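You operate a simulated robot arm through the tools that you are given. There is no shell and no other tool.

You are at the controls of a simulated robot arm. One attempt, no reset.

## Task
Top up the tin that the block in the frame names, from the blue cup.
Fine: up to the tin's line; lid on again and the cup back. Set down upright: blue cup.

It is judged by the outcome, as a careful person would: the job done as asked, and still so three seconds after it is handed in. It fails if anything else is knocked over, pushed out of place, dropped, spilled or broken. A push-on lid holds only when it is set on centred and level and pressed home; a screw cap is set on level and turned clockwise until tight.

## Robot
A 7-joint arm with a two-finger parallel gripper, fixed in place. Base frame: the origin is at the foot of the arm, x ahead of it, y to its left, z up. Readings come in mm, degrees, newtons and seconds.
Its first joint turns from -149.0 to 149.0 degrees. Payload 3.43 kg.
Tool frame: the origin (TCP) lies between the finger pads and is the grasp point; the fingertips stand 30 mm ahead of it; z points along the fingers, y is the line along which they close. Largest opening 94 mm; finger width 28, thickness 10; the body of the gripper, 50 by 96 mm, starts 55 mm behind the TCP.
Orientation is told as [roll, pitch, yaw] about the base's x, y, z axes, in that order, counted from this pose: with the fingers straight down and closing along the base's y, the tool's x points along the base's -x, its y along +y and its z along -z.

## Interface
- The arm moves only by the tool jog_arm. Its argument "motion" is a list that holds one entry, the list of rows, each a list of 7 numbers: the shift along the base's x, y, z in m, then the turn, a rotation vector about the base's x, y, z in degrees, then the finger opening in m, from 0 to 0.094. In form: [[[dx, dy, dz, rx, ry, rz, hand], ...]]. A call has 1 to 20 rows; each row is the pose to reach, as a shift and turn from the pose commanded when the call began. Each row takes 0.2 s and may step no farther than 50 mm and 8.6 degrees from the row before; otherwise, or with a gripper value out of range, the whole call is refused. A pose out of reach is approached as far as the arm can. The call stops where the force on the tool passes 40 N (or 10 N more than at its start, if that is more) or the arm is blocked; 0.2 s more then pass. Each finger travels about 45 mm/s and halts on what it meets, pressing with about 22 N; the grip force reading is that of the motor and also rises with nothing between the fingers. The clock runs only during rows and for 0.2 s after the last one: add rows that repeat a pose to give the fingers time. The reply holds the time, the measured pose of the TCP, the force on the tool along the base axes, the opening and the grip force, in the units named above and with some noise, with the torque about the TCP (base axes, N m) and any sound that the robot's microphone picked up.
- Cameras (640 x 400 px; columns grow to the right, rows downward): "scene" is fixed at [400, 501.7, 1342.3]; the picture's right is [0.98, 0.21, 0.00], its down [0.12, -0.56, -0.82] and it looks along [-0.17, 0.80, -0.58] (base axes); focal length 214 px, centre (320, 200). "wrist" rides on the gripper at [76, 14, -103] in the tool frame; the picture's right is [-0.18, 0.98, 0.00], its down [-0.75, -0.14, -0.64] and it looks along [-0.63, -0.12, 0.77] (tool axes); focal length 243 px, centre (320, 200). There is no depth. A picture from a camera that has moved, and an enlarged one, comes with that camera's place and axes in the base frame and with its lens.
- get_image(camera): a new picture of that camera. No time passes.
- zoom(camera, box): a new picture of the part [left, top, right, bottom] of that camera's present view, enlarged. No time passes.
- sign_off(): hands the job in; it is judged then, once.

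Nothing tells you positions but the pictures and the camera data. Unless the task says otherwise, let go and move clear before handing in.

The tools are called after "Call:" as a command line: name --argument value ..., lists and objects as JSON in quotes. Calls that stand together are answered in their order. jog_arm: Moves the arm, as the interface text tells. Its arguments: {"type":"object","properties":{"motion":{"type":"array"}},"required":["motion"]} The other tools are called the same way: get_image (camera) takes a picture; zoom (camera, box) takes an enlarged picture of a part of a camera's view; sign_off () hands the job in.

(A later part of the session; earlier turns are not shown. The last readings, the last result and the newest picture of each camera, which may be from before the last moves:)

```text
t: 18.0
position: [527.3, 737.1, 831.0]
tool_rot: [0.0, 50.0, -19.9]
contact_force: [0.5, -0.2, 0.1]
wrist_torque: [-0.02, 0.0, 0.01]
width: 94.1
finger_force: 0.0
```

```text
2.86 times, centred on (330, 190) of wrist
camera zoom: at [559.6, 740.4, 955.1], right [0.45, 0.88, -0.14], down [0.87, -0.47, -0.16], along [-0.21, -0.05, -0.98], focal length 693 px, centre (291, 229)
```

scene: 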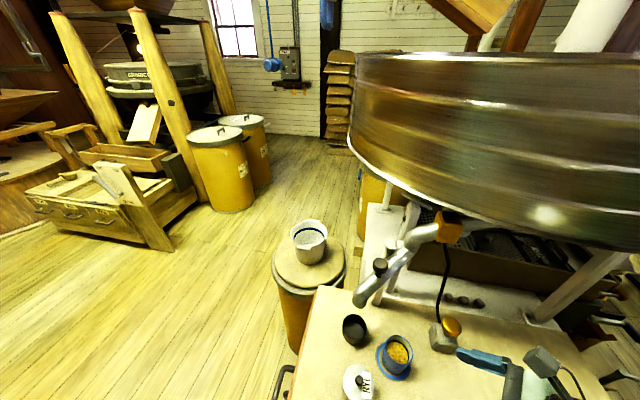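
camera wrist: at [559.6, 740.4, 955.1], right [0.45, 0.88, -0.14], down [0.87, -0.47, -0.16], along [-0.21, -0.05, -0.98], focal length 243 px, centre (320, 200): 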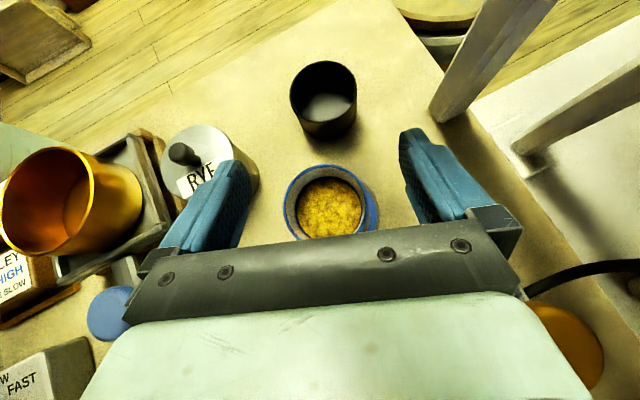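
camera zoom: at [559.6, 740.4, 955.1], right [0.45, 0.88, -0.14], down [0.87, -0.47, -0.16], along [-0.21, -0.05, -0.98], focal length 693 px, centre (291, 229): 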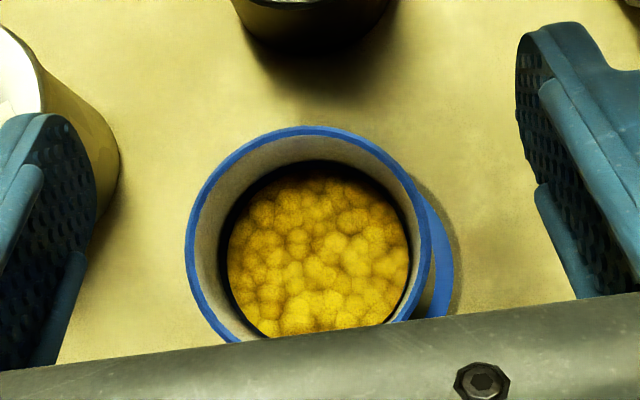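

The cup's rim centre measures (529, 734, 785), so I correct a few mm and descend with the fingers straddling the cup.

Call:
jog_arm --motion '[[[0.002, -0.003, -0.015, 0, 0, 0, 0.094], [0.002, -0.003, -0.03, 0, 0, 0, 0.094], [0.002, -0.003, -0.045, 0, 0, 0, 0.094], [0.002, -0.003, -0.055, 0, 0, 0, 0.094]]]'

Call:
get_image --camera "wrist"

Call:
zoom --camera "scene" --box '[330, 300, 490, 400]'

```text
t: 19.0
position: [527.4, 734.9, 775.7]
tool_rot: [0.0, 50.1, -20.0]
contact_force: [-0.1, 0.1, -0.2]
wrist_torque: [0.0, -0.01, 0.0]
width: 93.9
finger_force: 0.1
```

```text
taken
camera wrist: at [559.5, 737.7, 898.5], right [0.45, 0.88, -0.14], down [0.87, -0.47, -0.16], along [-0.21, -0.05, -0.98], focal length 243 px, centre (320, 200)
```

wrist: 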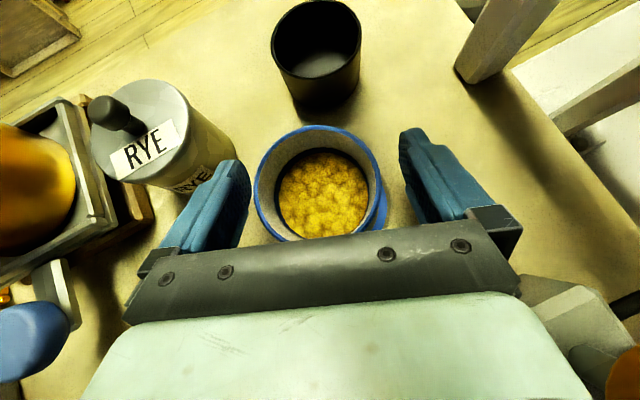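

```text
4.00 times, centred on (410, 350) of scene
camera zoom: at [400.0, 501.7, 1342.3], right [0.98, 0.21, 0.0], down [0.12, -0.56, -0.82], along [-0.17, 0.8, -0.58], focal length 858 px, centre (-40, -400)
```

zoom: 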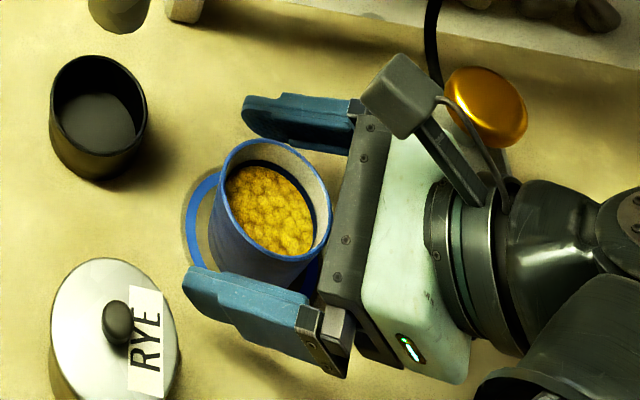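

The cup is centred between the fingers and nothing is touching. Down another 15 mm and then close on the cup.

Call:
jog_arm --motion '[[[0.001, 0, -0.008, 0, 0, 0, 0.094], [0.001, 0, -0.0155, 0, 0, 0, 0.094]]]'

Call:
zoom --camera "wrist" --box '[200, 100, 440, 260]'

```text
t: 19.6
position: [530.2, 733.9, 759.4]
tool_rot: [0.1, 50.0, -19.9]
contact_force: [-0.1, 0.1, -0.4]
wrist_torque: [0.02, -0.02, -0.02]
width: 93.7
finger_force: 0.1
```

```text
2.50 times, centred on (320, 180) of wrist
camera zoom: at [561.5, 737.6, 882.7], right [0.45, 0.88, -0.14], down [0.87, -0.47, -0.16], along [-0.21, -0.05, -0.98], focal length 606 px, centre (320, 250)
```

zoom: 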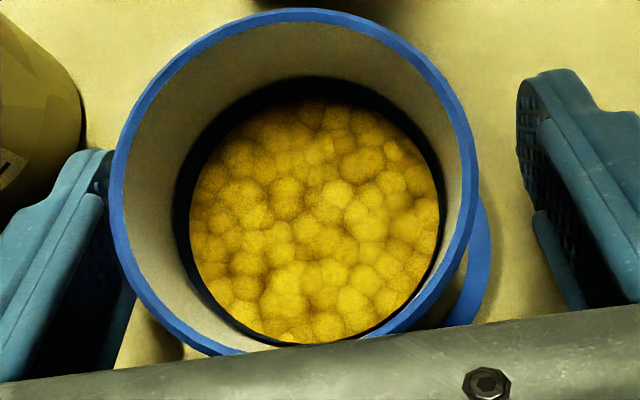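

The cup is centred within about 1 mm. Closing the fingers on it.

Call:
jog_arm --motion '[[[0, 0, 0, 0, 0, 0, 0.075], [0, 0, 0, 0, 0, 0, 0.06], [0, 0, 0, 0, 0, 0, 0.03], [0, 0, 0, 0, 0, 0, 0.03], [0, 0, 0, 0, 0, 0, 0.03]]]'

Call:
zoom --camera "wrist" --box '[200, 100, 440, 260]'

```text
t: 20.8
position: [528.9, 733.4, 760.7]
tool_rot: [0.0, 50.0, -19.9]
contact_force: [0.4, -0.3, 0.6]
wrist_torque: [-0.09, 0.03, -0.04]
width: 60.5
finger_force: 22.1
```

```text
2.50 times, centred on (320, 180) of wrist
camera zoom: at [561.5, 737.5, 882.7], right [0.45, 0.88, -0.14], down [0.87, -0.47, -0.16], along [-0.21, -0.05, -0.98], focal length 606 px, centre (320, 250)
```

zoom: 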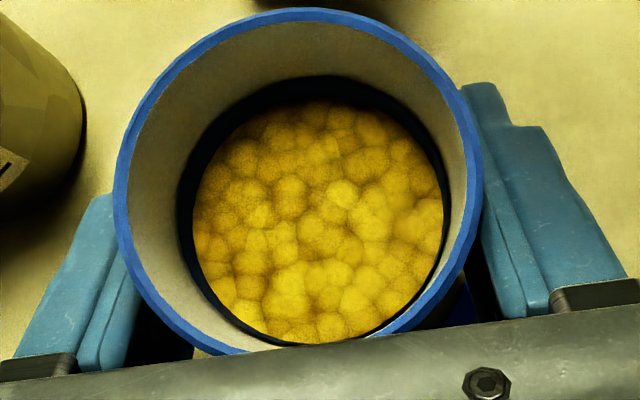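

The cup is gripped (60.5 mm, 22 N). I'll note this pose as home for the cup and lift it straight up slowly.

Call:
jog_arm --motion '[[[0, 0, 0.003, 0, 0, 0, 0.03], [0, 0, 0.01, 0, 0, 0, 0.03], [0, 0, 0.025, 0, 0, 0, 0.03], [0, 0, 0.045, 0, 0, 0, 0.03], [0, 0, 0.07, 0, 0, 0, 0.03]]]'

Call:
get_image --camera "wrist"

Call:
zoom --camera "scene" --box '[320, 280, 520, 400]'

```text
t: 22.0
position: [531.3, 732.8, 829.4]
tool_rot: [0.0, 50.0, -19.9]
contact_force: [-0.2, 0.4, 0.2]
wrist_torque: [0.0, 0.0, 0.01]
width: 60.6
finger_force: 22.0
```

```text
taken
camera wrist: at [563.4, 737.2, 953.3], right [0.45, 0.88, -0.14], down [0.87, -0.47, -0.17], along [-0.21, -0.05, -0.98], focal length 243 px, centre (320, 200)
```

wrist: 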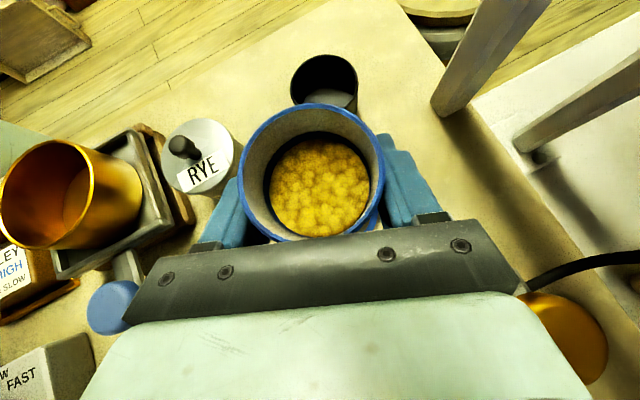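

```text
3.20 times, centred on (420, 340) of scene
camera zoom: at [400.0, 501.7, 1342.3], right [0.98, 0.21, 0.0], down [0.12, -0.56, -0.82], along [-0.17, 0.8, -0.58], focal length 686 px, centre (0, -248)
```

zoom: 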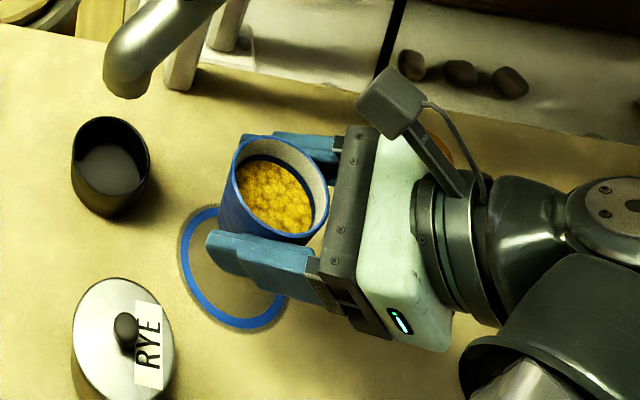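

The cup is up and steady, and the ring mark is visible beneath. Now I carry it, upright, around to the far side of the BARLEY tin (yaw −40°) at a safe height, stopping short to measure the tin again.

Call:
jog_arm --motion '[[[0.0, 0.0, 0.02, 0, 0, 0, 0.03], [0.01, -0.01, 0.035, 0, 0, -4, 0.03], [0.035, -0.035, 0.04, 0, 0, -8, 0.03], [0.06, -0.07, 0.04, 0, 0, -12, 0.03], [0.085, -0.105, 0.04, 0, 0, -16, 0.03], [0.11, -0.14, 0.04, 0, 0, -20, 0.03], [0.128, -0.168, 0.04, 0, 0, -20, 0.03], [0.1326, -0.181, 0.04, 0, 0, -20, 0.03], [0.1326, -0.181, 0.04, 0, 0, -20, 0.03]]]'

Call:
get_image --camera "wrist"

Call:
get_image --camera "scene"

```text
t: 24.0
position: [662.2, 552.4, 871.4]
tool_rot: [0.0, 49.9, -40.1]
contact_force: [-0.2, 0.6, -1.8]
wrist_torque: [-0.02, -0.03, -0.04]
width: 60.3
finger_force: 21.8
```

```text
taken
camera wrist: at [693.2, 545.1, 994.5], right [0.72, 0.68, -0.14], down [0.66, -0.74, -0.16], along [-0.21, 0.03, -0.98], focal length 243 px, centre (320, 200)
```

wrist: 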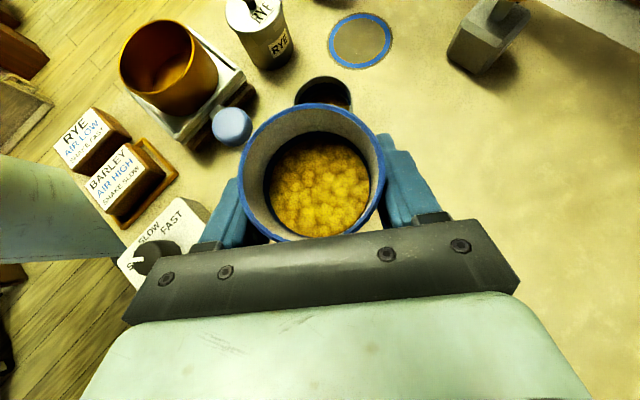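

```text
taken
```

scene: 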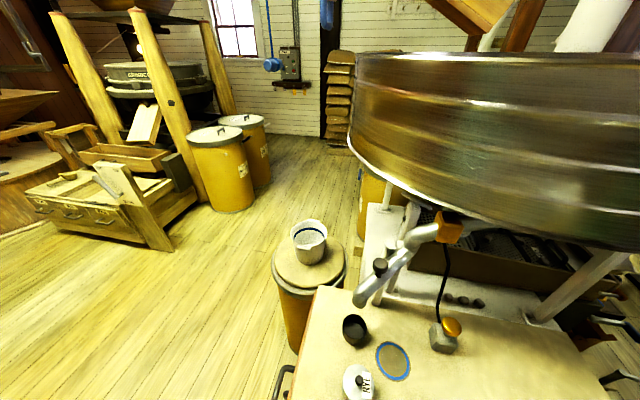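

Call:
zoom --camera "wrist" --box '[220, 0, 420, 140]'

Call:
zoom --camera "scene" --box '[330, 300, 450, 400]'

```text
2.86 times, centred on (320, 70) of wrist
camera zoom: at [693.2, 545.1, 994.5], right [0.72, 0.68, -0.14], down [0.66, -0.74, -0.16], along [-0.21, 0.03, -0.98], focal length 693 px, centre (320, 571)
```

zoom: 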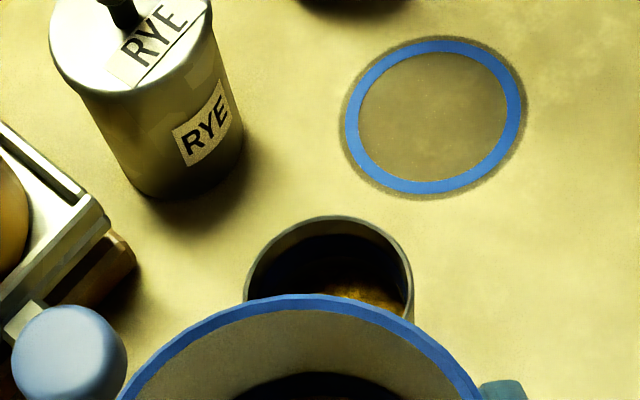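

```text
4.00 times, centred on (390, 350) of scene
camera zoom: at [400.0, 501.7, 1342.3], right [0.98, 0.21, 0.0], down [0.12, -0.56, -0.82], along [-0.17, 0.8, -0.58], focal length 858 px, centre (40, -400)
```

zoom: 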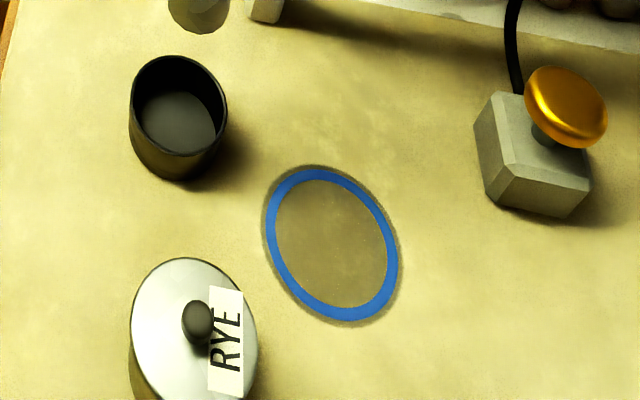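

Bench height resolves to z≈721.5 and the ring centre to (532, 735); I take the tin's opening centre at about (580, 624) with its rim at ~782. I'll tilt the cup only 30° here (well below flow), in preparation for lining the lip up with the tin.

Call:
jog_arm --motion '[[[0, 0, 0, -3.21, -3.83, 0, 0.03], [0, 0, 0, -6.43, -7.66, 0, 0.03], [0, 0, 0, -9.64, -11.49, 0, 0.03], [0, 0, 0, -12.86, -15.32, 0, 0.03], [0, 0, 0, -16.07, -19.15, 0, 0.03], [0, 0, 0, -19.28, -22.98, 0, 0.03]]]'

Call:
get_image --camera "wrist"

Call:
zoom --camera "wrist" --box '[200, 0, 440, 150]'

```text
t: 25.4
position: [663.8, 550.3, 869.4]
tool_rot: [0.0, 19.8, -39.9]
contact_force: [-1.3, 0.3, -1.9]
wrist_torque: [-0.01, 0.02, 0.0]
width: 60.3
finger_force: 21.5
```

```text
taken
camera wrist: at [643.7, 586.6, 991.5], right [0.76, 0.64, -0.06], down [0.62, -0.7, 0.35], along [0.18, -0.3, -0.94], focal length 243 px, centre (320, 200)
```

wrist: 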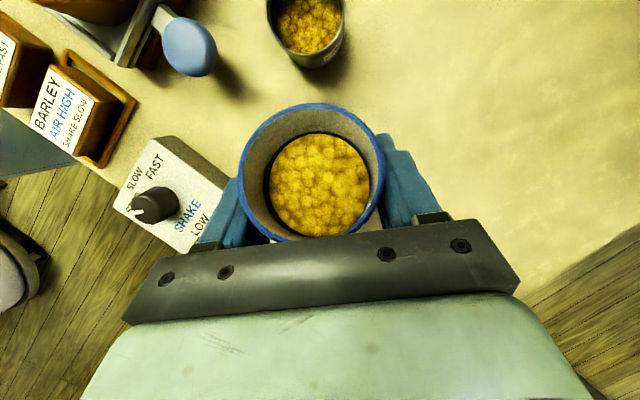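

```text
2.67 times, centred on (320, 75) of wrist
camera zoom: at [643.7, 586.6, 991.5], right [0.76, 0.64, -0.06], down [0.62, -0.7, 0.35], along [0.18, -0.3, -0.94], focal length 647 px, centre (320, 533)
```

zoom: 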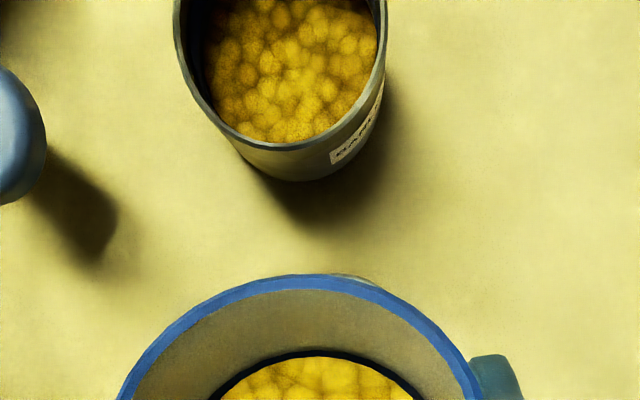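

The tin is clearly in view now. I'll bring the tilted cup's lip over the tin at a safe height and check the alignment visually.

Call:
jog_arm --motion '[[[-0.018, 0.015, -0.005, 0, 0, 0, 0.03], [-0.036, 0.031, -0.012, 0, 0, 0, 0.03], [-0.0522, 0.0451, -0.02, 0, 0, 0, 0.03], [-0.0522, 0.0451, -0.02, 0, 0, 0, 0.03]]]'

Call:
get_image --camera "wrist"

Call:
zoom --camera "wrist" --box '[200, 0, 440, 150]'

Call:
zoom --camera "scene" --box '[320, 280, 520, 400]'

```text
t: 26.4
position: [611.4, 598.0, 850.7]
tool_rot: [0.0, 20.1, -40.1]
contact_force: [-0.4, 0.3, -1.1]
wrist_torque: [-0.05, -0.01, -0.02]
width: 60.6
finger_force: 22.2
```

```text
taken
camera wrist: at [591.8, 634.0, 972.7], right [0.76, 0.64, -0.06], down [0.62, -0.7, 0.35], along [0.18, -0.3, -0.94], focal length 243 px, centre (320, 200)
```

wrist: 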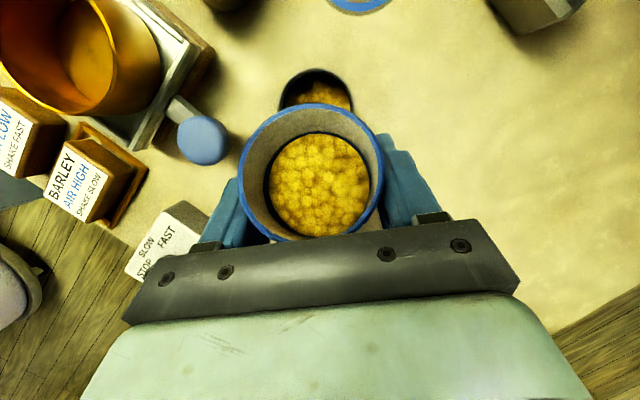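

```text
2.67 times, centred on (320, 75) of wrist
camera zoom: at [591.8, 634.0, 972.7], right [0.76, 0.64, -0.06], down [0.62, -0.7, 0.35], along [0.18, -0.3, -0.94], focal length 647 px, centre (320, 533)
```

zoom: 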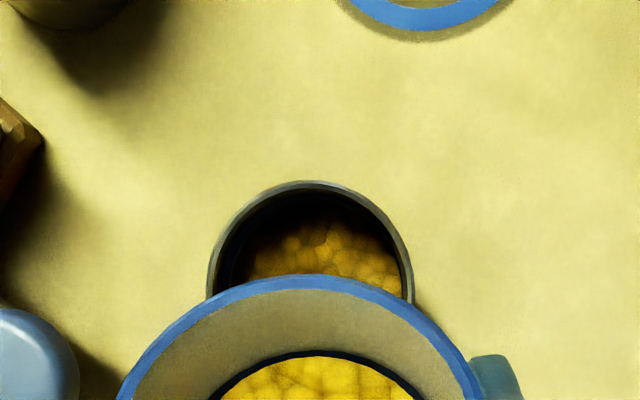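

```text
3.20 times, centred on (420, 340) of scene
camera zoom: at [400.0, 501.7, 1342.3], right [0.98, 0.21, 0.0], down [0.12, -0.56, -0.82], along [-0.17, 0.8, -0.58], focal length 686 px, centre (0, -248)
```

zoom: 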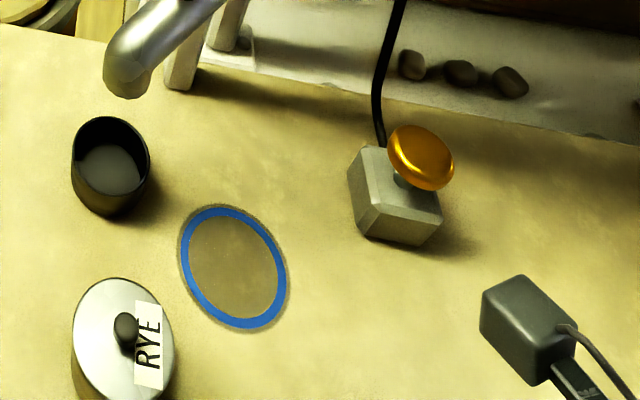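

The lip sits over the tin's opening within ~3 mm of its centre. I'll tilt to 45°, then come lower, and check for any flow.

Call:
jog_arm --motion '[[[0, 0, 0, -3.21, -3.83, 0, 0.03], [0, 0, 0, -6.43, -7.66, 0, 0.03], [0, 0, 0, -9.64, -11.49, 0, 0.03], [-0.001, 0.001, -0.01, -9.64, -11.49, 0, 0.03], [-0.001, 0.001, -0.018, -9.64, -11.49, 0, 0.03]]]'

Call:
get_image --camera "wrist"

Call:
zoom --camera "wrist" --box '[200, 0, 440, 150]'

```text
t: 27.6
position: [611.1, 599.4, 832.1]
tool_rot: [0.0, 5.1, -39.9]
contact_force: [0.3, -1.0, -0.7]
wrist_torque: [0.01, 0.0, -0.02]
width: 60.3
finger_force: 21.4
```

```text
taken
camera wrist: at [567.4, 654.2, 940.2], right [0.77, 0.64, -0.02], down [0.53, -0.63, 0.57], along [0.36, -0.45, -0.82], focal length 243 px, centre (320, 200)
```

wrist: 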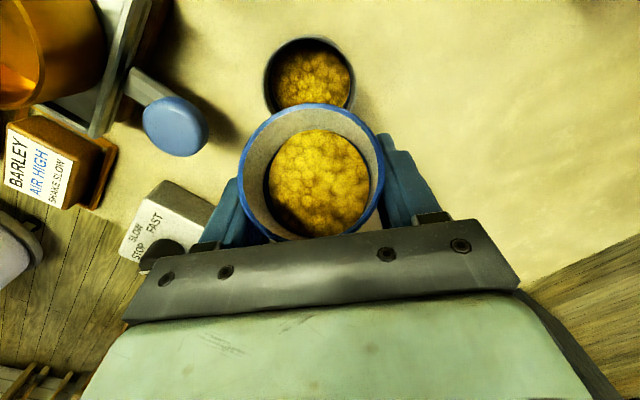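

```text
2.67 times, centred on (320, 75) of wrist
camera zoom: at [567.4, 654.2, 940.2], right [0.77, 0.64, -0.02], down [0.53, -0.63, 0.57], along [0.36, -0.45, -0.82], focal length 647 px, centre (320, 533)
```

zoom: 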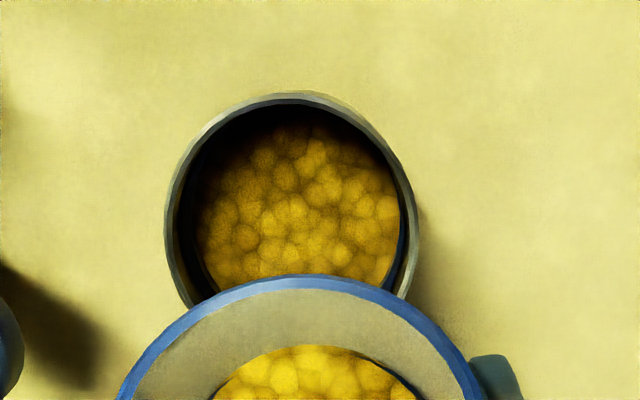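

Lip alignment is good and no flow yet. I'll increase the tilt to 55° in gentle steps, lowering slightly, and watch.

Call:
jog_arm --motion '[[[0, 0, -0.001, -1.61, -1.92, 0, 0.03], [0, 0, -0.002, -3.21, -3.83, 0, 0.03], [0, 0, -0.003, -4.82, -5.75, 0, 0.03], [0, 0, -0.005, -6.43, -7.66, 0, 0.03], [0, 0, -0.005, -6.43, -7.66, 0, 0.03]]]'

Call:
zoom --camera "wrist" --box '[200, 0, 440, 240]'

```text
t: 28.8
position: [609.6, 598.8, 826.6]
tool_rot: [-0.1, -4.9, -40.0]
contact_force: [-0.1, -0.1, -0.7]
wrist_torque: [-0.02, 0.0, -0.05]
width: 60.3
finger_force: 21.5
```

```text
1.67 times, centred on (320, 120) of wrist
camera zoom: at [552.6, 664.6, 921.5], right [0.77, 0.64, 0.02], down [0.44, -0.55, 0.71], along [0.46, -0.54, -0.71], focal length 404 px, centre (320, 333)
```

zoom: 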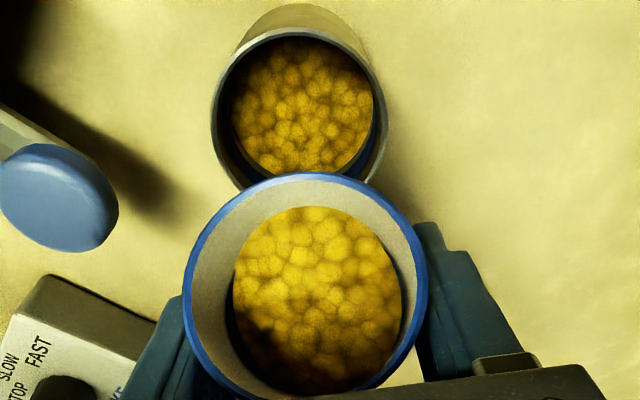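

The grain is creeping toward the lip. Tilting on to 60°.

Call:
jog_arm --motion '[[[0, 0, -0.001, -0.96, -1.15, 0, 0.03], [0, 0, -0.002, -1.93, -2.3, 0, 0.03], [0, 0, -0.003, -3.21, -3.83, 0, 0.03], [0, 0, -0.003, -3.21, -3.83, 0, 0.03]]]'

Call:
zoom --camera "wrist" --box '[200, 0, 440, 240]'

```text
t: 29.8
position: [608.4, 598.5, 823.3]
tool_rot: [0.0, -10.0, -39.9]
contact_force: [-0.4, -0.3, -1.1]
wrist_torque: [0.0, 0.01, 0.04]
width: 60.1
finger_force: 22.3
```

```text
1.67 times, centred on (320, 120) of wrist
camera zoom: at [546.6, 670.2, 910.7], right [0.77, 0.64, 0.03], down [0.39, -0.51, 0.76], along [0.5, -0.58, -0.65], focal length 404 px, centre (320, 333)
```

zoom: 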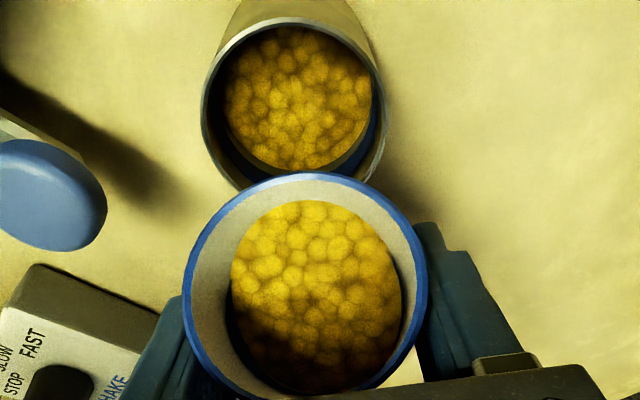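

Still no flow at 60°. I'll nudge 2 mm toward the tin's centre and go on in 2° increments.

Call:
jog_arm --motion '[[[-0.0015, 0.0013, 0, -0.64, -0.77, 0, 0.03], [-0.0015, 0.0013, 0, -1.29, -1.53, 0, 0.03], [-0.0019, 0.0016, 0, -1.93, -2.3, 0, 0.03], [-0.0023, 0.0019, -0.001, -2.57, -3.06, 0, 0.03], [-0.0023, 0.0019, -0.001, -2.57, -3.06, 0, 0.03]]]'

Call:
zoom --camera "wrist" --box '[200, 0, 440, 240]'

```text
t: 31.0
position: [606.8, 600.2, 822.6]
tool_rot: [0.0, -14.0, -40.0]
contact_force: [-0.6, -0.3, -1.0]
wrist_torque: [0.01, 0.02, 0.0]
width: 60.1
finger_force: 22.4
```

```text
1.67 times, centred on (320, 120) of wrist
camera zoom: at [540.4, 675.1, 902.2], right [0.77, 0.64, 0.04], down [0.35, -0.48, 0.81], along [0.54, -0.6, -0.59], focal length 404 px, centre (320, 333)
```

zoom: 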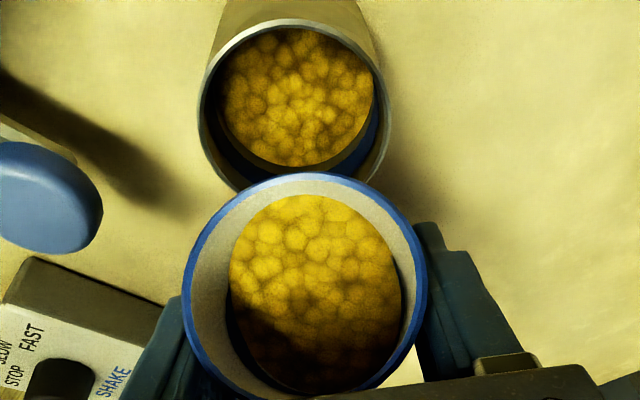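

The grain edge is advancing (about 11° more, I estimate). Continuing to 70° in small steps.

Call:
jog_arm --motion '[[[-0.0004, 0.0003, 0, -0.64, -0.77, 0, 0.03], [-0.0008, 0.0006, 0, -1.29, -1.53, 0, 0.03], [-0.0012, 0.001, 0, -1.93, -2.3, 0, 0.03], [-0.0015, 0.0013, 0, -2.57, -3.06, 0, 0.03], [-0.0015, 0.0013, 0, -2.57, -3.06, 0, 0.03], [-0.0023, 0.0019, 0, -3.86, -4.6, 0, 0.03], [-0.0023, 0.0019, 0, -3.86, -4.6, 0, 0.03]]]'

Call:
zoom --camera "wrist" --box '[200, 0, 440, 240]'

```text
t: 32.6
position: [606.0, 602.4, 823.3]
tool_rot: [0.1, -20.1, -40.0]
contact_force: [0.6, -0.8, -0.9]
wrist_torque: [0.01, 0.01, -0.01]
width: 60.1
finger_force: 21.7
```

```text
1.67 times, centred on (320, 120) of wrist
camera zoom: at [532.2, 682.4, 892.5], right [0.76, 0.64, 0.06], down [0.28, -0.42, 0.86], along [0.58, -0.64, -0.5], focal length 404 px, centre (320, 333)
```

zoom: 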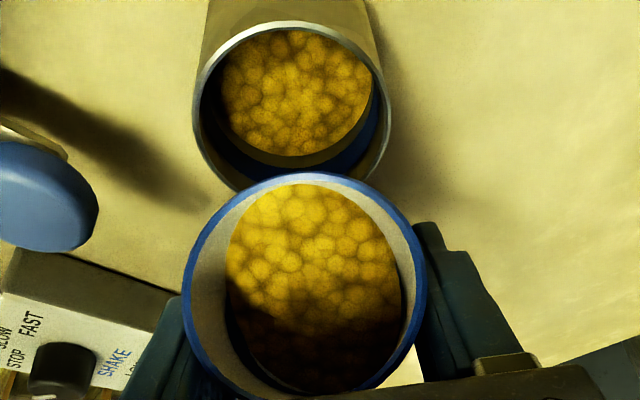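

The grain is almost at the lip and the lip is over the tin's centre. Continuing degree by degree.

Call:
jog_arm --motion '[[[0, 0, 0, -0.64, -0.77, 0, 0.03], [0, 0, 0, -0.64, -0.77, 0, 0.03], [0, 0, 0, -1.29, -1.53, 0, 0.03], [0, 0, 0, -1.29, -1.53, 0, 0.03]]]'

Call:
zoom --camera "wrist" --box '[200, 0, 440, 240]'

```text
t: 33.6
position: [605.0, 601.2, 821.7]
tool_rot: [0.0, -21.9, -40.0]
contact_force: [0.1, -0.9, 0.2]
wrist_torque: [-0.01, 0.01, -0.01]
width: 59.9
finger_force: 22.2
```

```text
1.67 times, centred on (320, 120) of wrist
camera zoom: at [530.0, 683.4, 888.7], right [0.76, 0.64, 0.07], down [0.26, -0.4, 0.88], along [0.59, -0.65, -0.47], focal length 404 px, centre (320, 333)
```

zoom: 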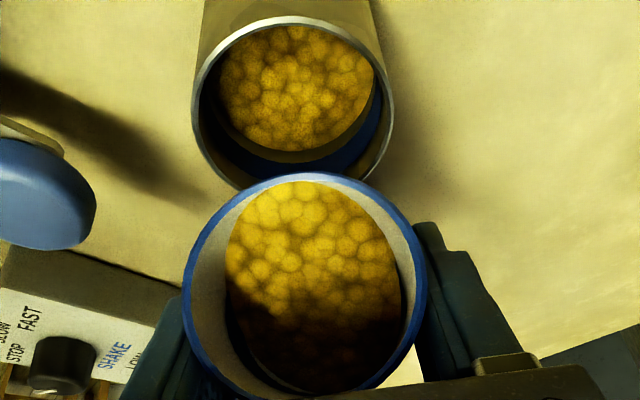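

Call:
jog_arm --motion '[[[0, 0, 0, -0.64, -0.77, 0, 0.03], [0, 0, 0, -0.64, -0.77, 0, 0.03], [0, 0, 0, -1.29, -1.53, 0, 0.03], [0, 0, 0, -1.29, -1.53, 0, 0.03]]]'

Call:
zoom --camera "wrist" --box '[200, 0, 440, 240]'

```text
t: 34.6
position: [605.4, 600.4, 823.5]
tool_rot: [0.1, -24.0, -39.9]
contact_force: [0.1, -0.3, -2.2]
wrist_torque: [0.01, 0.07, 0.01]
width: 59.9
finger_force: 22.1
```

```text
1.67 times, centred on (320, 120) of wrist
camera zoom: at [527.9, 684.5, 885.0], right [0.76, 0.65, 0.07], down [0.24, -0.38, 0.89], along [0.6, -0.66, -0.44], focal length 404 px, centre (320, 333)
```

zoom: 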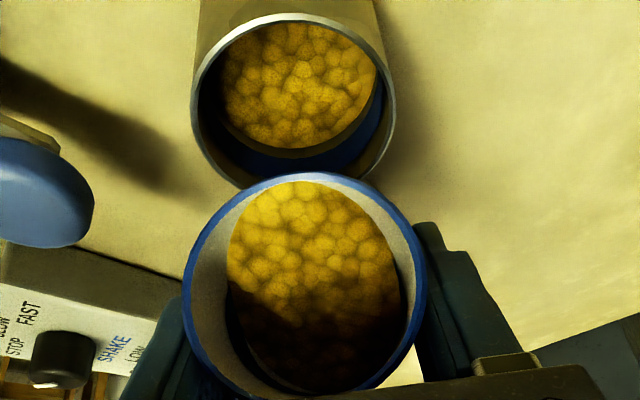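

Call:
zoom --camera "wrist" --box '[240, 0, 370, 130]'

Call:
zoom --camera "wrist" --box '[270, 60, 350, 120]'

```text
3.08 times, centred on (305, 65) of wrist
camera zoom: at [527.9, 684.5, 885.0], right [0.76, 0.65, 0.07], down [0.24, -0.38, 0.89], along [0.6, -0.66, -0.44], focal length 746 px, centre (366, 615)
```

zoom: 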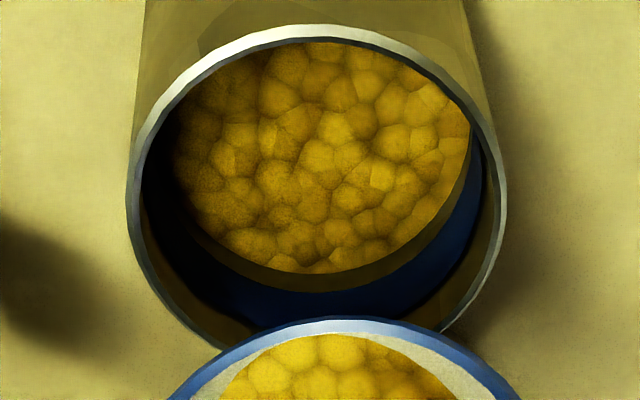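

```text
6.67 times, centred on (310, 90) of wrist
camera zoom: at [527.9, 684.5, 885.0], right [0.76, 0.65, 0.07], down [0.24, -0.38, 0.89], along [0.6, -0.66, -0.44], focal length 1618 px, centre (387, 933)
```

zoom: 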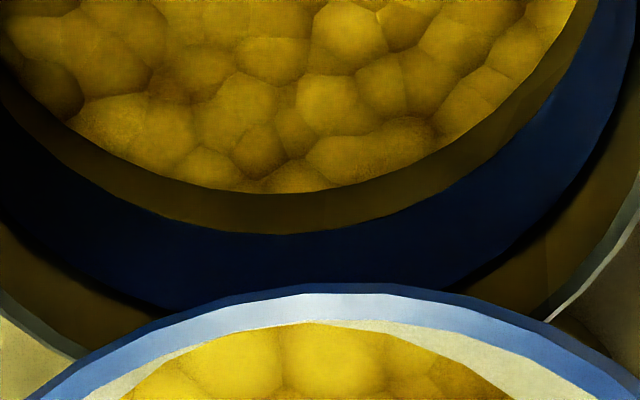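

The tin's grain is at about z 756, and the blue band spans roughly 761–769, so I need to raise the level about 8 mm. Cup grain is now right at the lip; continuing one degree at a time.

Call:
jog_arm --motion '[[[0, 0, 0, -0.64, -0.77, 0, 0.03], [0, 0, 0, -0.64, -0.77, 0, 0.03], [0, 0, 0, -0.64, -0.77, 0, 0.03]]]'

Call:
zoom --camera "wrist" --box '[240, 0, 370, 130]'

```text
t: 35.4
position: [605.3, 600.2, 822.9]
tool_rot: [0.1, -25.1, -40.0]
contact_force: [0.2, 0.4, -0.9]
wrist_torque: [0.0, 0.0, 0.0]
width: 60.0
finger_force: 22.1
```

```text
3.08 times, centred on (305, 65) of wrist
camera zoom: at [527.4, 685.3, 883.0], right [0.76, 0.65, 0.08], down [0.23, -0.37, 0.9], along [0.61, -0.67, -0.43], focal length 746 px, centre (366, 615)
```

zoom: 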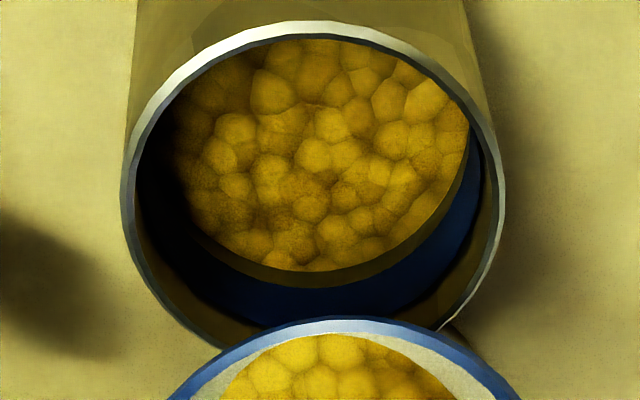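

Call:
zoom --camera "wrist" --box '[270, 60, 350, 120]'

Call:
jog_arm --motion '[[[0, 0, 0, 0, 0, 0, 0.03], [0, 0, 0, 0, 0, 0, 0.03]]]'

Call:
zoom --camera "wrist" --box '[270, 60, 350, 120]'

```text
6.67 times, centred on (310, 90) of wrist
camera zoom: at [527.4, 685.3, 883.0], right [0.76, 0.65, 0.08], down [0.23, -0.37, 0.9], along [0.61, -0.67, -0.43], focal length 1618 px, centre (387, 933)
```

zoom: 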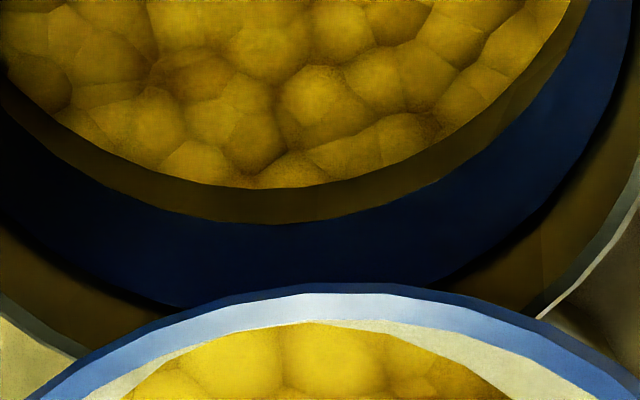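

```text
t: 36.0
position: [604.0, 601.6, 822.8]
tool_rot: [0.0, -25.1, -40.0]
contact_force: [0.1, 0.4, -0.8]
wrist_torque: [0.03, 0.05, -0.01]
width: 60.0
finger_force: 22.2
```

```text
6.67 times, centred on (310, 90) of wrist
camera zoom: at [527.4, 685.3, 883.0], right [0.76, 0.65, 0.08], down [0.23, -0.37, 0.9], along [0.61, -0.67, -0.43], focal length 1618 px, centre (387, 933)
```

zoom: 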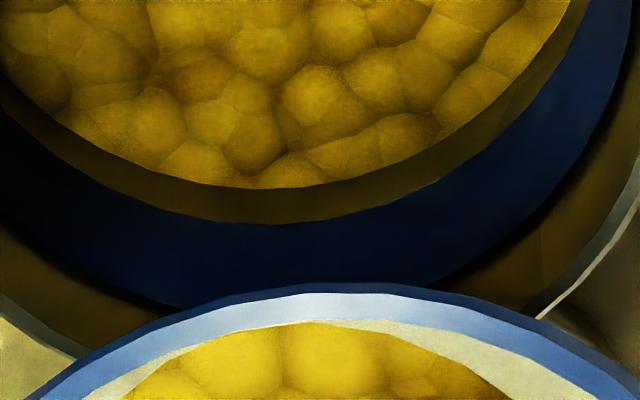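

The flow is quasi-static: it only pours as the tilt rises, about half a millimetre of level per degree. I'll continue by 2° and keep the lip centred.

Call:
jog_arm --motion '[[[-0.0003, 0.0002, 0, -0.64, -0.77, 0, 0.03], [-0.0003, 0.0002, 0, -0.64, -0.77, 0, 0.03], [-0.0005, 0.0005, 0, -1.29, -1.53, 0, 0.03], [-0.0005, 0.0005, 0, -1.29, -1.53, 0, 0.03]]]'

Call:
zoom --camera "wrist" --box '[240, 0, 370, 130]'

Call:
zoom --camera "wrist" --box '[270, 60, 350, 120]'

```text
t: 37.0
position: [604.1, 601.8, 822.9]
tool_rot: [0.0, -27.0, -40.1]
contact_force: [-0.8, 0.0, -1.2]
wrist_torque: [-0.01, 0.01, -0.02]
width: 60.1
finger_force: 22.0
```

```text
3.08 times, centred on (305, 65) of wrist
camera zoom: at [525.9, 688.1, 878.6], right [0.76, 0.65, 0.08], down [0.2, -0.35, 0.91], along [0.62, -0.68, -0.4], focal length 746 px, centre (366, 615)
```

zoom: 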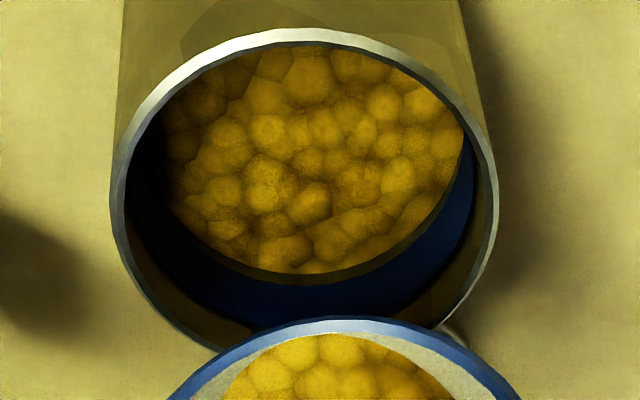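

```text
6.67 times, centred on (310, 90) of wrist
camera zoom: at [525.9, 688.1, 878.6], right [0.76, 0.65, 0.08], down [0.2, -0.35, 0.91], along [0.62, -0.68, -0.4], focal length 1618 px, centre (387, 933)
```

zoom: 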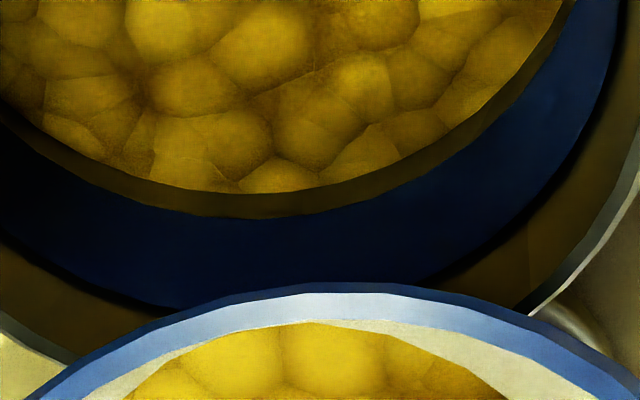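

Level is rising as expected (gap to the band shrinking from 37 to 26 px). Continuing another 3°.

Call:
jog_arm --motion '[[[-0.0003, 0.0003, 0, -0.64, -0.77, 0, 0.03], [-0.0003, 0.0003, 0, -0.64, -0.77, 0, 0.03], [-0.0006, 0.0005, 0, -1.29, -1.53, 0, 0.03], [-0.0006, 0.0005, 0, -1.29, -1.53, 0, 0.03], [-0.001, 0.0008, 0.001, -1.93, -2.3, 0, 0.03], [-0.001, 0.0008, 0.001, -1.93, -2.3, 0, 0.03]]]'

Call:
zoom --camera "wrist" --box '[240, 0, 370, 130]'

Call:
zoom --camera "wrist" --box '[270, 60, 350, 120]'

```text
t: 38.4
position: [603.9, 602.4, 823.6]
tool_rot: [0.0, -30.0, -40.0]
contact_force: [0.3, 0.0, -1.1]
wrist_torque: [0.01, 0.0, 0.01]
width: 59.7
finger_force: 21.8
```

```text
3.08 times, centred on (305, 65) of wrist
camera zoom: at [522.4, 690.2, 873.5], right [0.75, 0.65, 0.09], down [0.16, -0.32, 0.93], along [0.64, -0.69, -0.35], focal length 746 px, centre (366, 615)
```

zoom: 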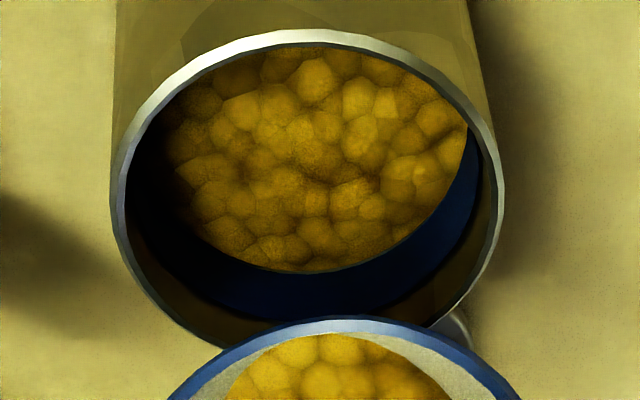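

```text
6.67 times, centred on (310, 90) of wrist
camera zoom: at [522.4, 690.2, 873.5], right [0.75, 0.65, 0.09], down [0.16, -0.32, 0.93], along [0.64, -0.69, -0.35], focal length 1618 px, centre (387, 933)
```

zoom: 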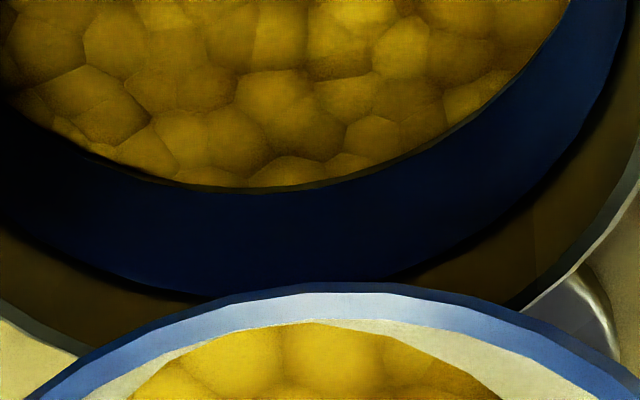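

The grain has just reached the band's lower edge (z≈760); the band reaches up to about 771. I'll go on to bring it to the middle of the line, 3° more with centring.

Call:
jog_arm --motion '[[[-0.0003, 0.0003, 0, -0.64, -0.77, 0, 0.03], [-0.0003, 0.0003, 0, -0.64, -0.77, 0, 0.03], [-0.0007, 0.0006, 0.0005, -1.29, -1.53, 0, 0.03], [-0.0007, 0.0006, 0.0005, -1.29, -1.53, 0, 0.03], [-0.001, 0.0009, 0.001, -1.93, -2.3, 0, 0.03], [-0.001, 0.0009, 0.001, -1.93, -2.3, 0, 0.03]]]'

Call:
zoom --camera "wrist" --box '[240, 0, 370, 130]'

Call:
zoom --camera "wrist" --box '[270, 60, 350, 120]'

```text
t: 39.8
position: [601.5, 603.1, 824.4]
tool_rot: [0.0, -33.0, -39.9]
contact_force: [0.0, 1.0, -0.5]
wrist_torque: [-0.03, -0.03, 0.01]
width: 59.8
finger_force: 22.0
```

```text
3.08 times, centred on (305, 65) of wrist
camera zoom: at [519.1, 692.6, 868.1], right [0.75, 0.65, 0.1], down [0.13, -0.29, 0.95], along [0.65, -0.7, -0.3], focal length 746 px, centre (366, 615)
```

zoom: 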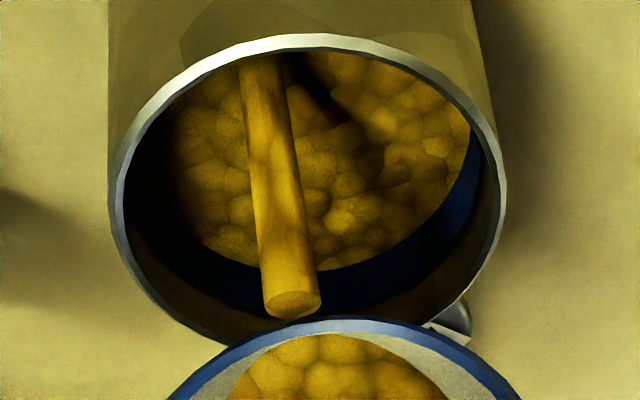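

```text
6.67 times, centred on (310, 90) of wrist
camera zoom: at [519.1, 692.6, 868.1], right [0.75, 0.65, 0.1], down [0.13, -0.29, 0.95], along [0.65, -0.7, -0.3], focal length 1618 px, centre (387, 933)
```

zoom: 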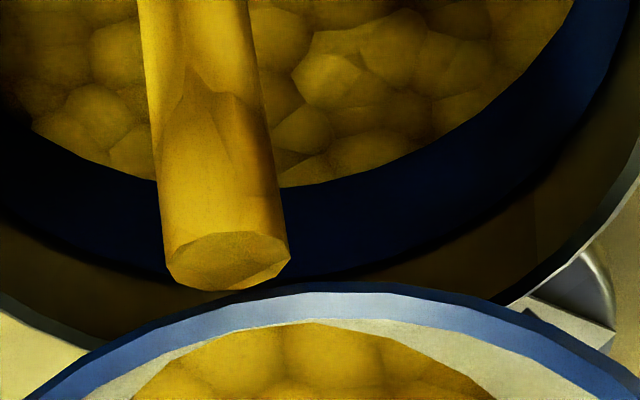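

A stream of grain is now visible falling into the tin, landing about 13 mm beyond the centre but inside. I'll shift back 6 mm while holding the tilt so it lands nearer the centre, and let it settle.

Call:
jog_arm --motion '[[[0.0023, -0.002, 0, 0, 0, 0, 0.03], [0.0046, -0.0039, 0, 0, 0, 0, 0.03]]]'

Call:
zoom --camera "wrist" --box '[240, 0, 370, 130]'

Call:
zoom --camera "wrist" --box '[270, 60, 350, 120]'

```text
t: 40.4
position: [608.8, 599.4, 824.7]
tool_rot: [0.0, -32.9, -40.0]
contact_force: [-0.8, 0.3, -1.0]
wrist_torque: [-0.03, 0.06, -0.01]
width: 60.0
finger_force: 22.0
```

```text
3.08 times, centred on (305, 65) of wrist
camera zoom: at [524.1, 688.8, 869.2], right [0.75, 0.65, 0.1], down [0.13, -0.29, 0.95], along [0.65, -0.7, -0.3], focal length 746 px, centre (366, 615)
```

zoom: 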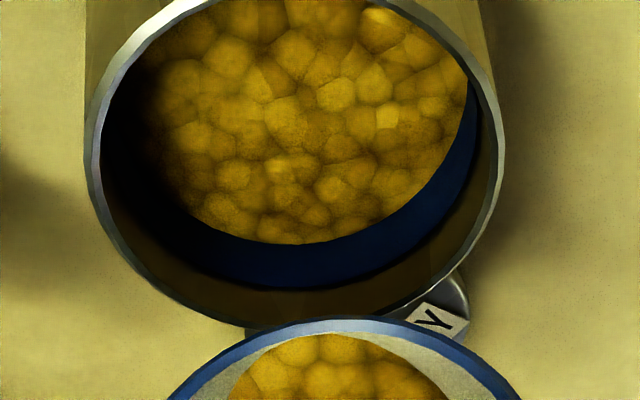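

```text
6.67 times, centred on (310, 90) of wrist
camera zoom: at [524.1, 688.8, 869.2], right [0.75, 0.65, 0.1], down [0.13, -0.29, 0.95], along [0.65, -0.7, -0.3], focal length 1618 px, centre (387, 933)
```

zoom: 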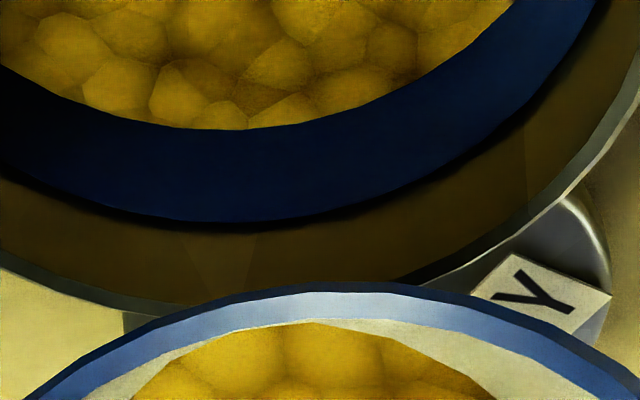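

The stream stopped; the level is now in the lower part of the band (≈762.6; band about 760.5–772). A couple more degrees should bring it to mid-line.

Call:
jog_arm --motion '[[[0, 0, 0, -0.64, -0.77, 0, 0.03], [0, 0, 0, -0.64, -0.77, 0, 0.03], [0, 0, 0, -1.29, -1.53, 0, 0.03], [0, 0, 0, -1.29, -1.53, 0, 0.03], [0, 0, 0, -1.29, -1.53, 0, 0.03]]]'

Call:
zoom --camera "wrist" --box '[240, 0, 370, 130]'

Call:
zoom --camera "wrist" --box '[270, 60, 350, 120]'

```text
t: 41.6
position: [606.3, 599.1, 825.2]
tool_rot: [0.0, -35.0, -39.9]
contact_force: [0.0, -0.1, -0.7]
wrist_torque: [-0.02, -0.01, -0.01]
width: 60.0
finger_force: 22.2
```

```text
3.08 times, centred on (305, 65) of wrist
camera zoom: at [522.6, 689.8, 864.4], right [0.75, 0.66, 0.11], down [0.1, -0.27, 0.96], along [0.66, -0.71, -0.27], focal length 746 px, centre (366, 615)
```

zoom: 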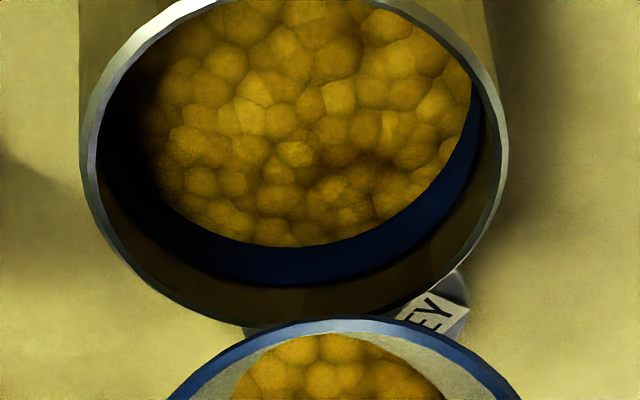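

```text
6.67 times, centred on (310, 90) of wrist
camera zoom: at [522.6, 689.8, 864.4], right [0.75, 0.66, 0.11], down [0.1, -0.27, 0.96], along [0.66, -0.71, -0.27], focal length 1618 px, centre (387, 933)
```

zoom: 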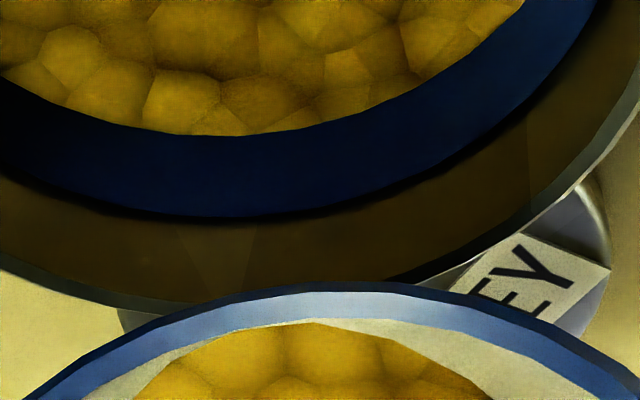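

Level ≈764, with the band's centre ≈766. Two to three more degrees.

Call:
jog_arm --motion '[[[0, 0, 0, -0.64, -0.77, 0, 0.03], [0, 0, 0, -0.64, -0.77, 0, 0.03], [0, 0, 0, -1.29, -1.53, 0, 0.03], [0, 0, 0, -1.29, -1.53, 0, 0.03], [0, 0, 0, -1.29, -1.53, 0, 0.03]]]'

Call:
zoom --camera "wrist" --box '[240, 0, 370, 130]'

Call:
zoom --camera "wrist" --box '[270, 60, 350, 120]'

```text
t: 42.8
position: [606.0, 601.5, 824.8]
tool_rot: [0.0, -37.0, -39.8]
contact_force: [0.7, 0.0, -0.7]
wrist_torque: [0.01, 0.03, 0.02]
width: 59.6
finger_force: 22.2
```

```text
3.08 times, centred on (305, 65) of wrist
camera zoom: at [520.8, 691.6, 860.1], right [0.74, 0.66, 0.11], down [0.07, -0.25, 0.97], along [0.66, -0.71, -0.23], focal length 746 px, centre (366, 615)
```

zoom: 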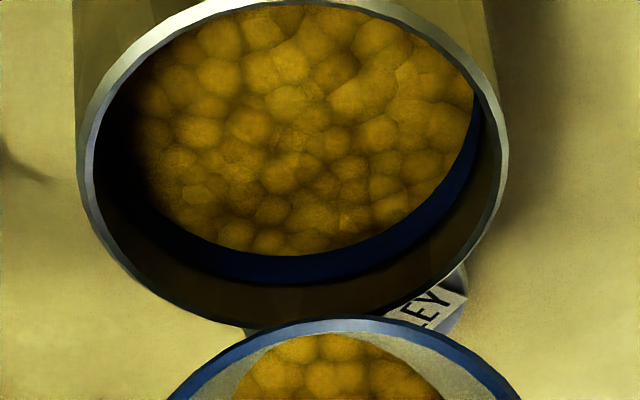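

```text
6.67 times, centred on (310, 90) of wrist
camera zoom: at [520.8, 691.6, 860.1], right [0.74, 0.66, 0.11], down [0.07, -0.25, 0.97], along [0.66, -0.71, -0.23], focal length 1618 px, centre (387, 933)
```

zoom: 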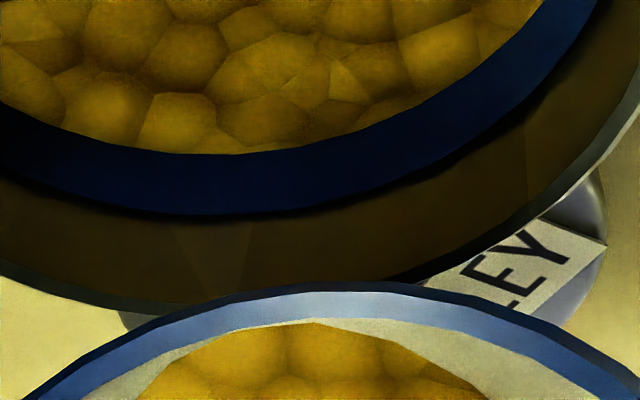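

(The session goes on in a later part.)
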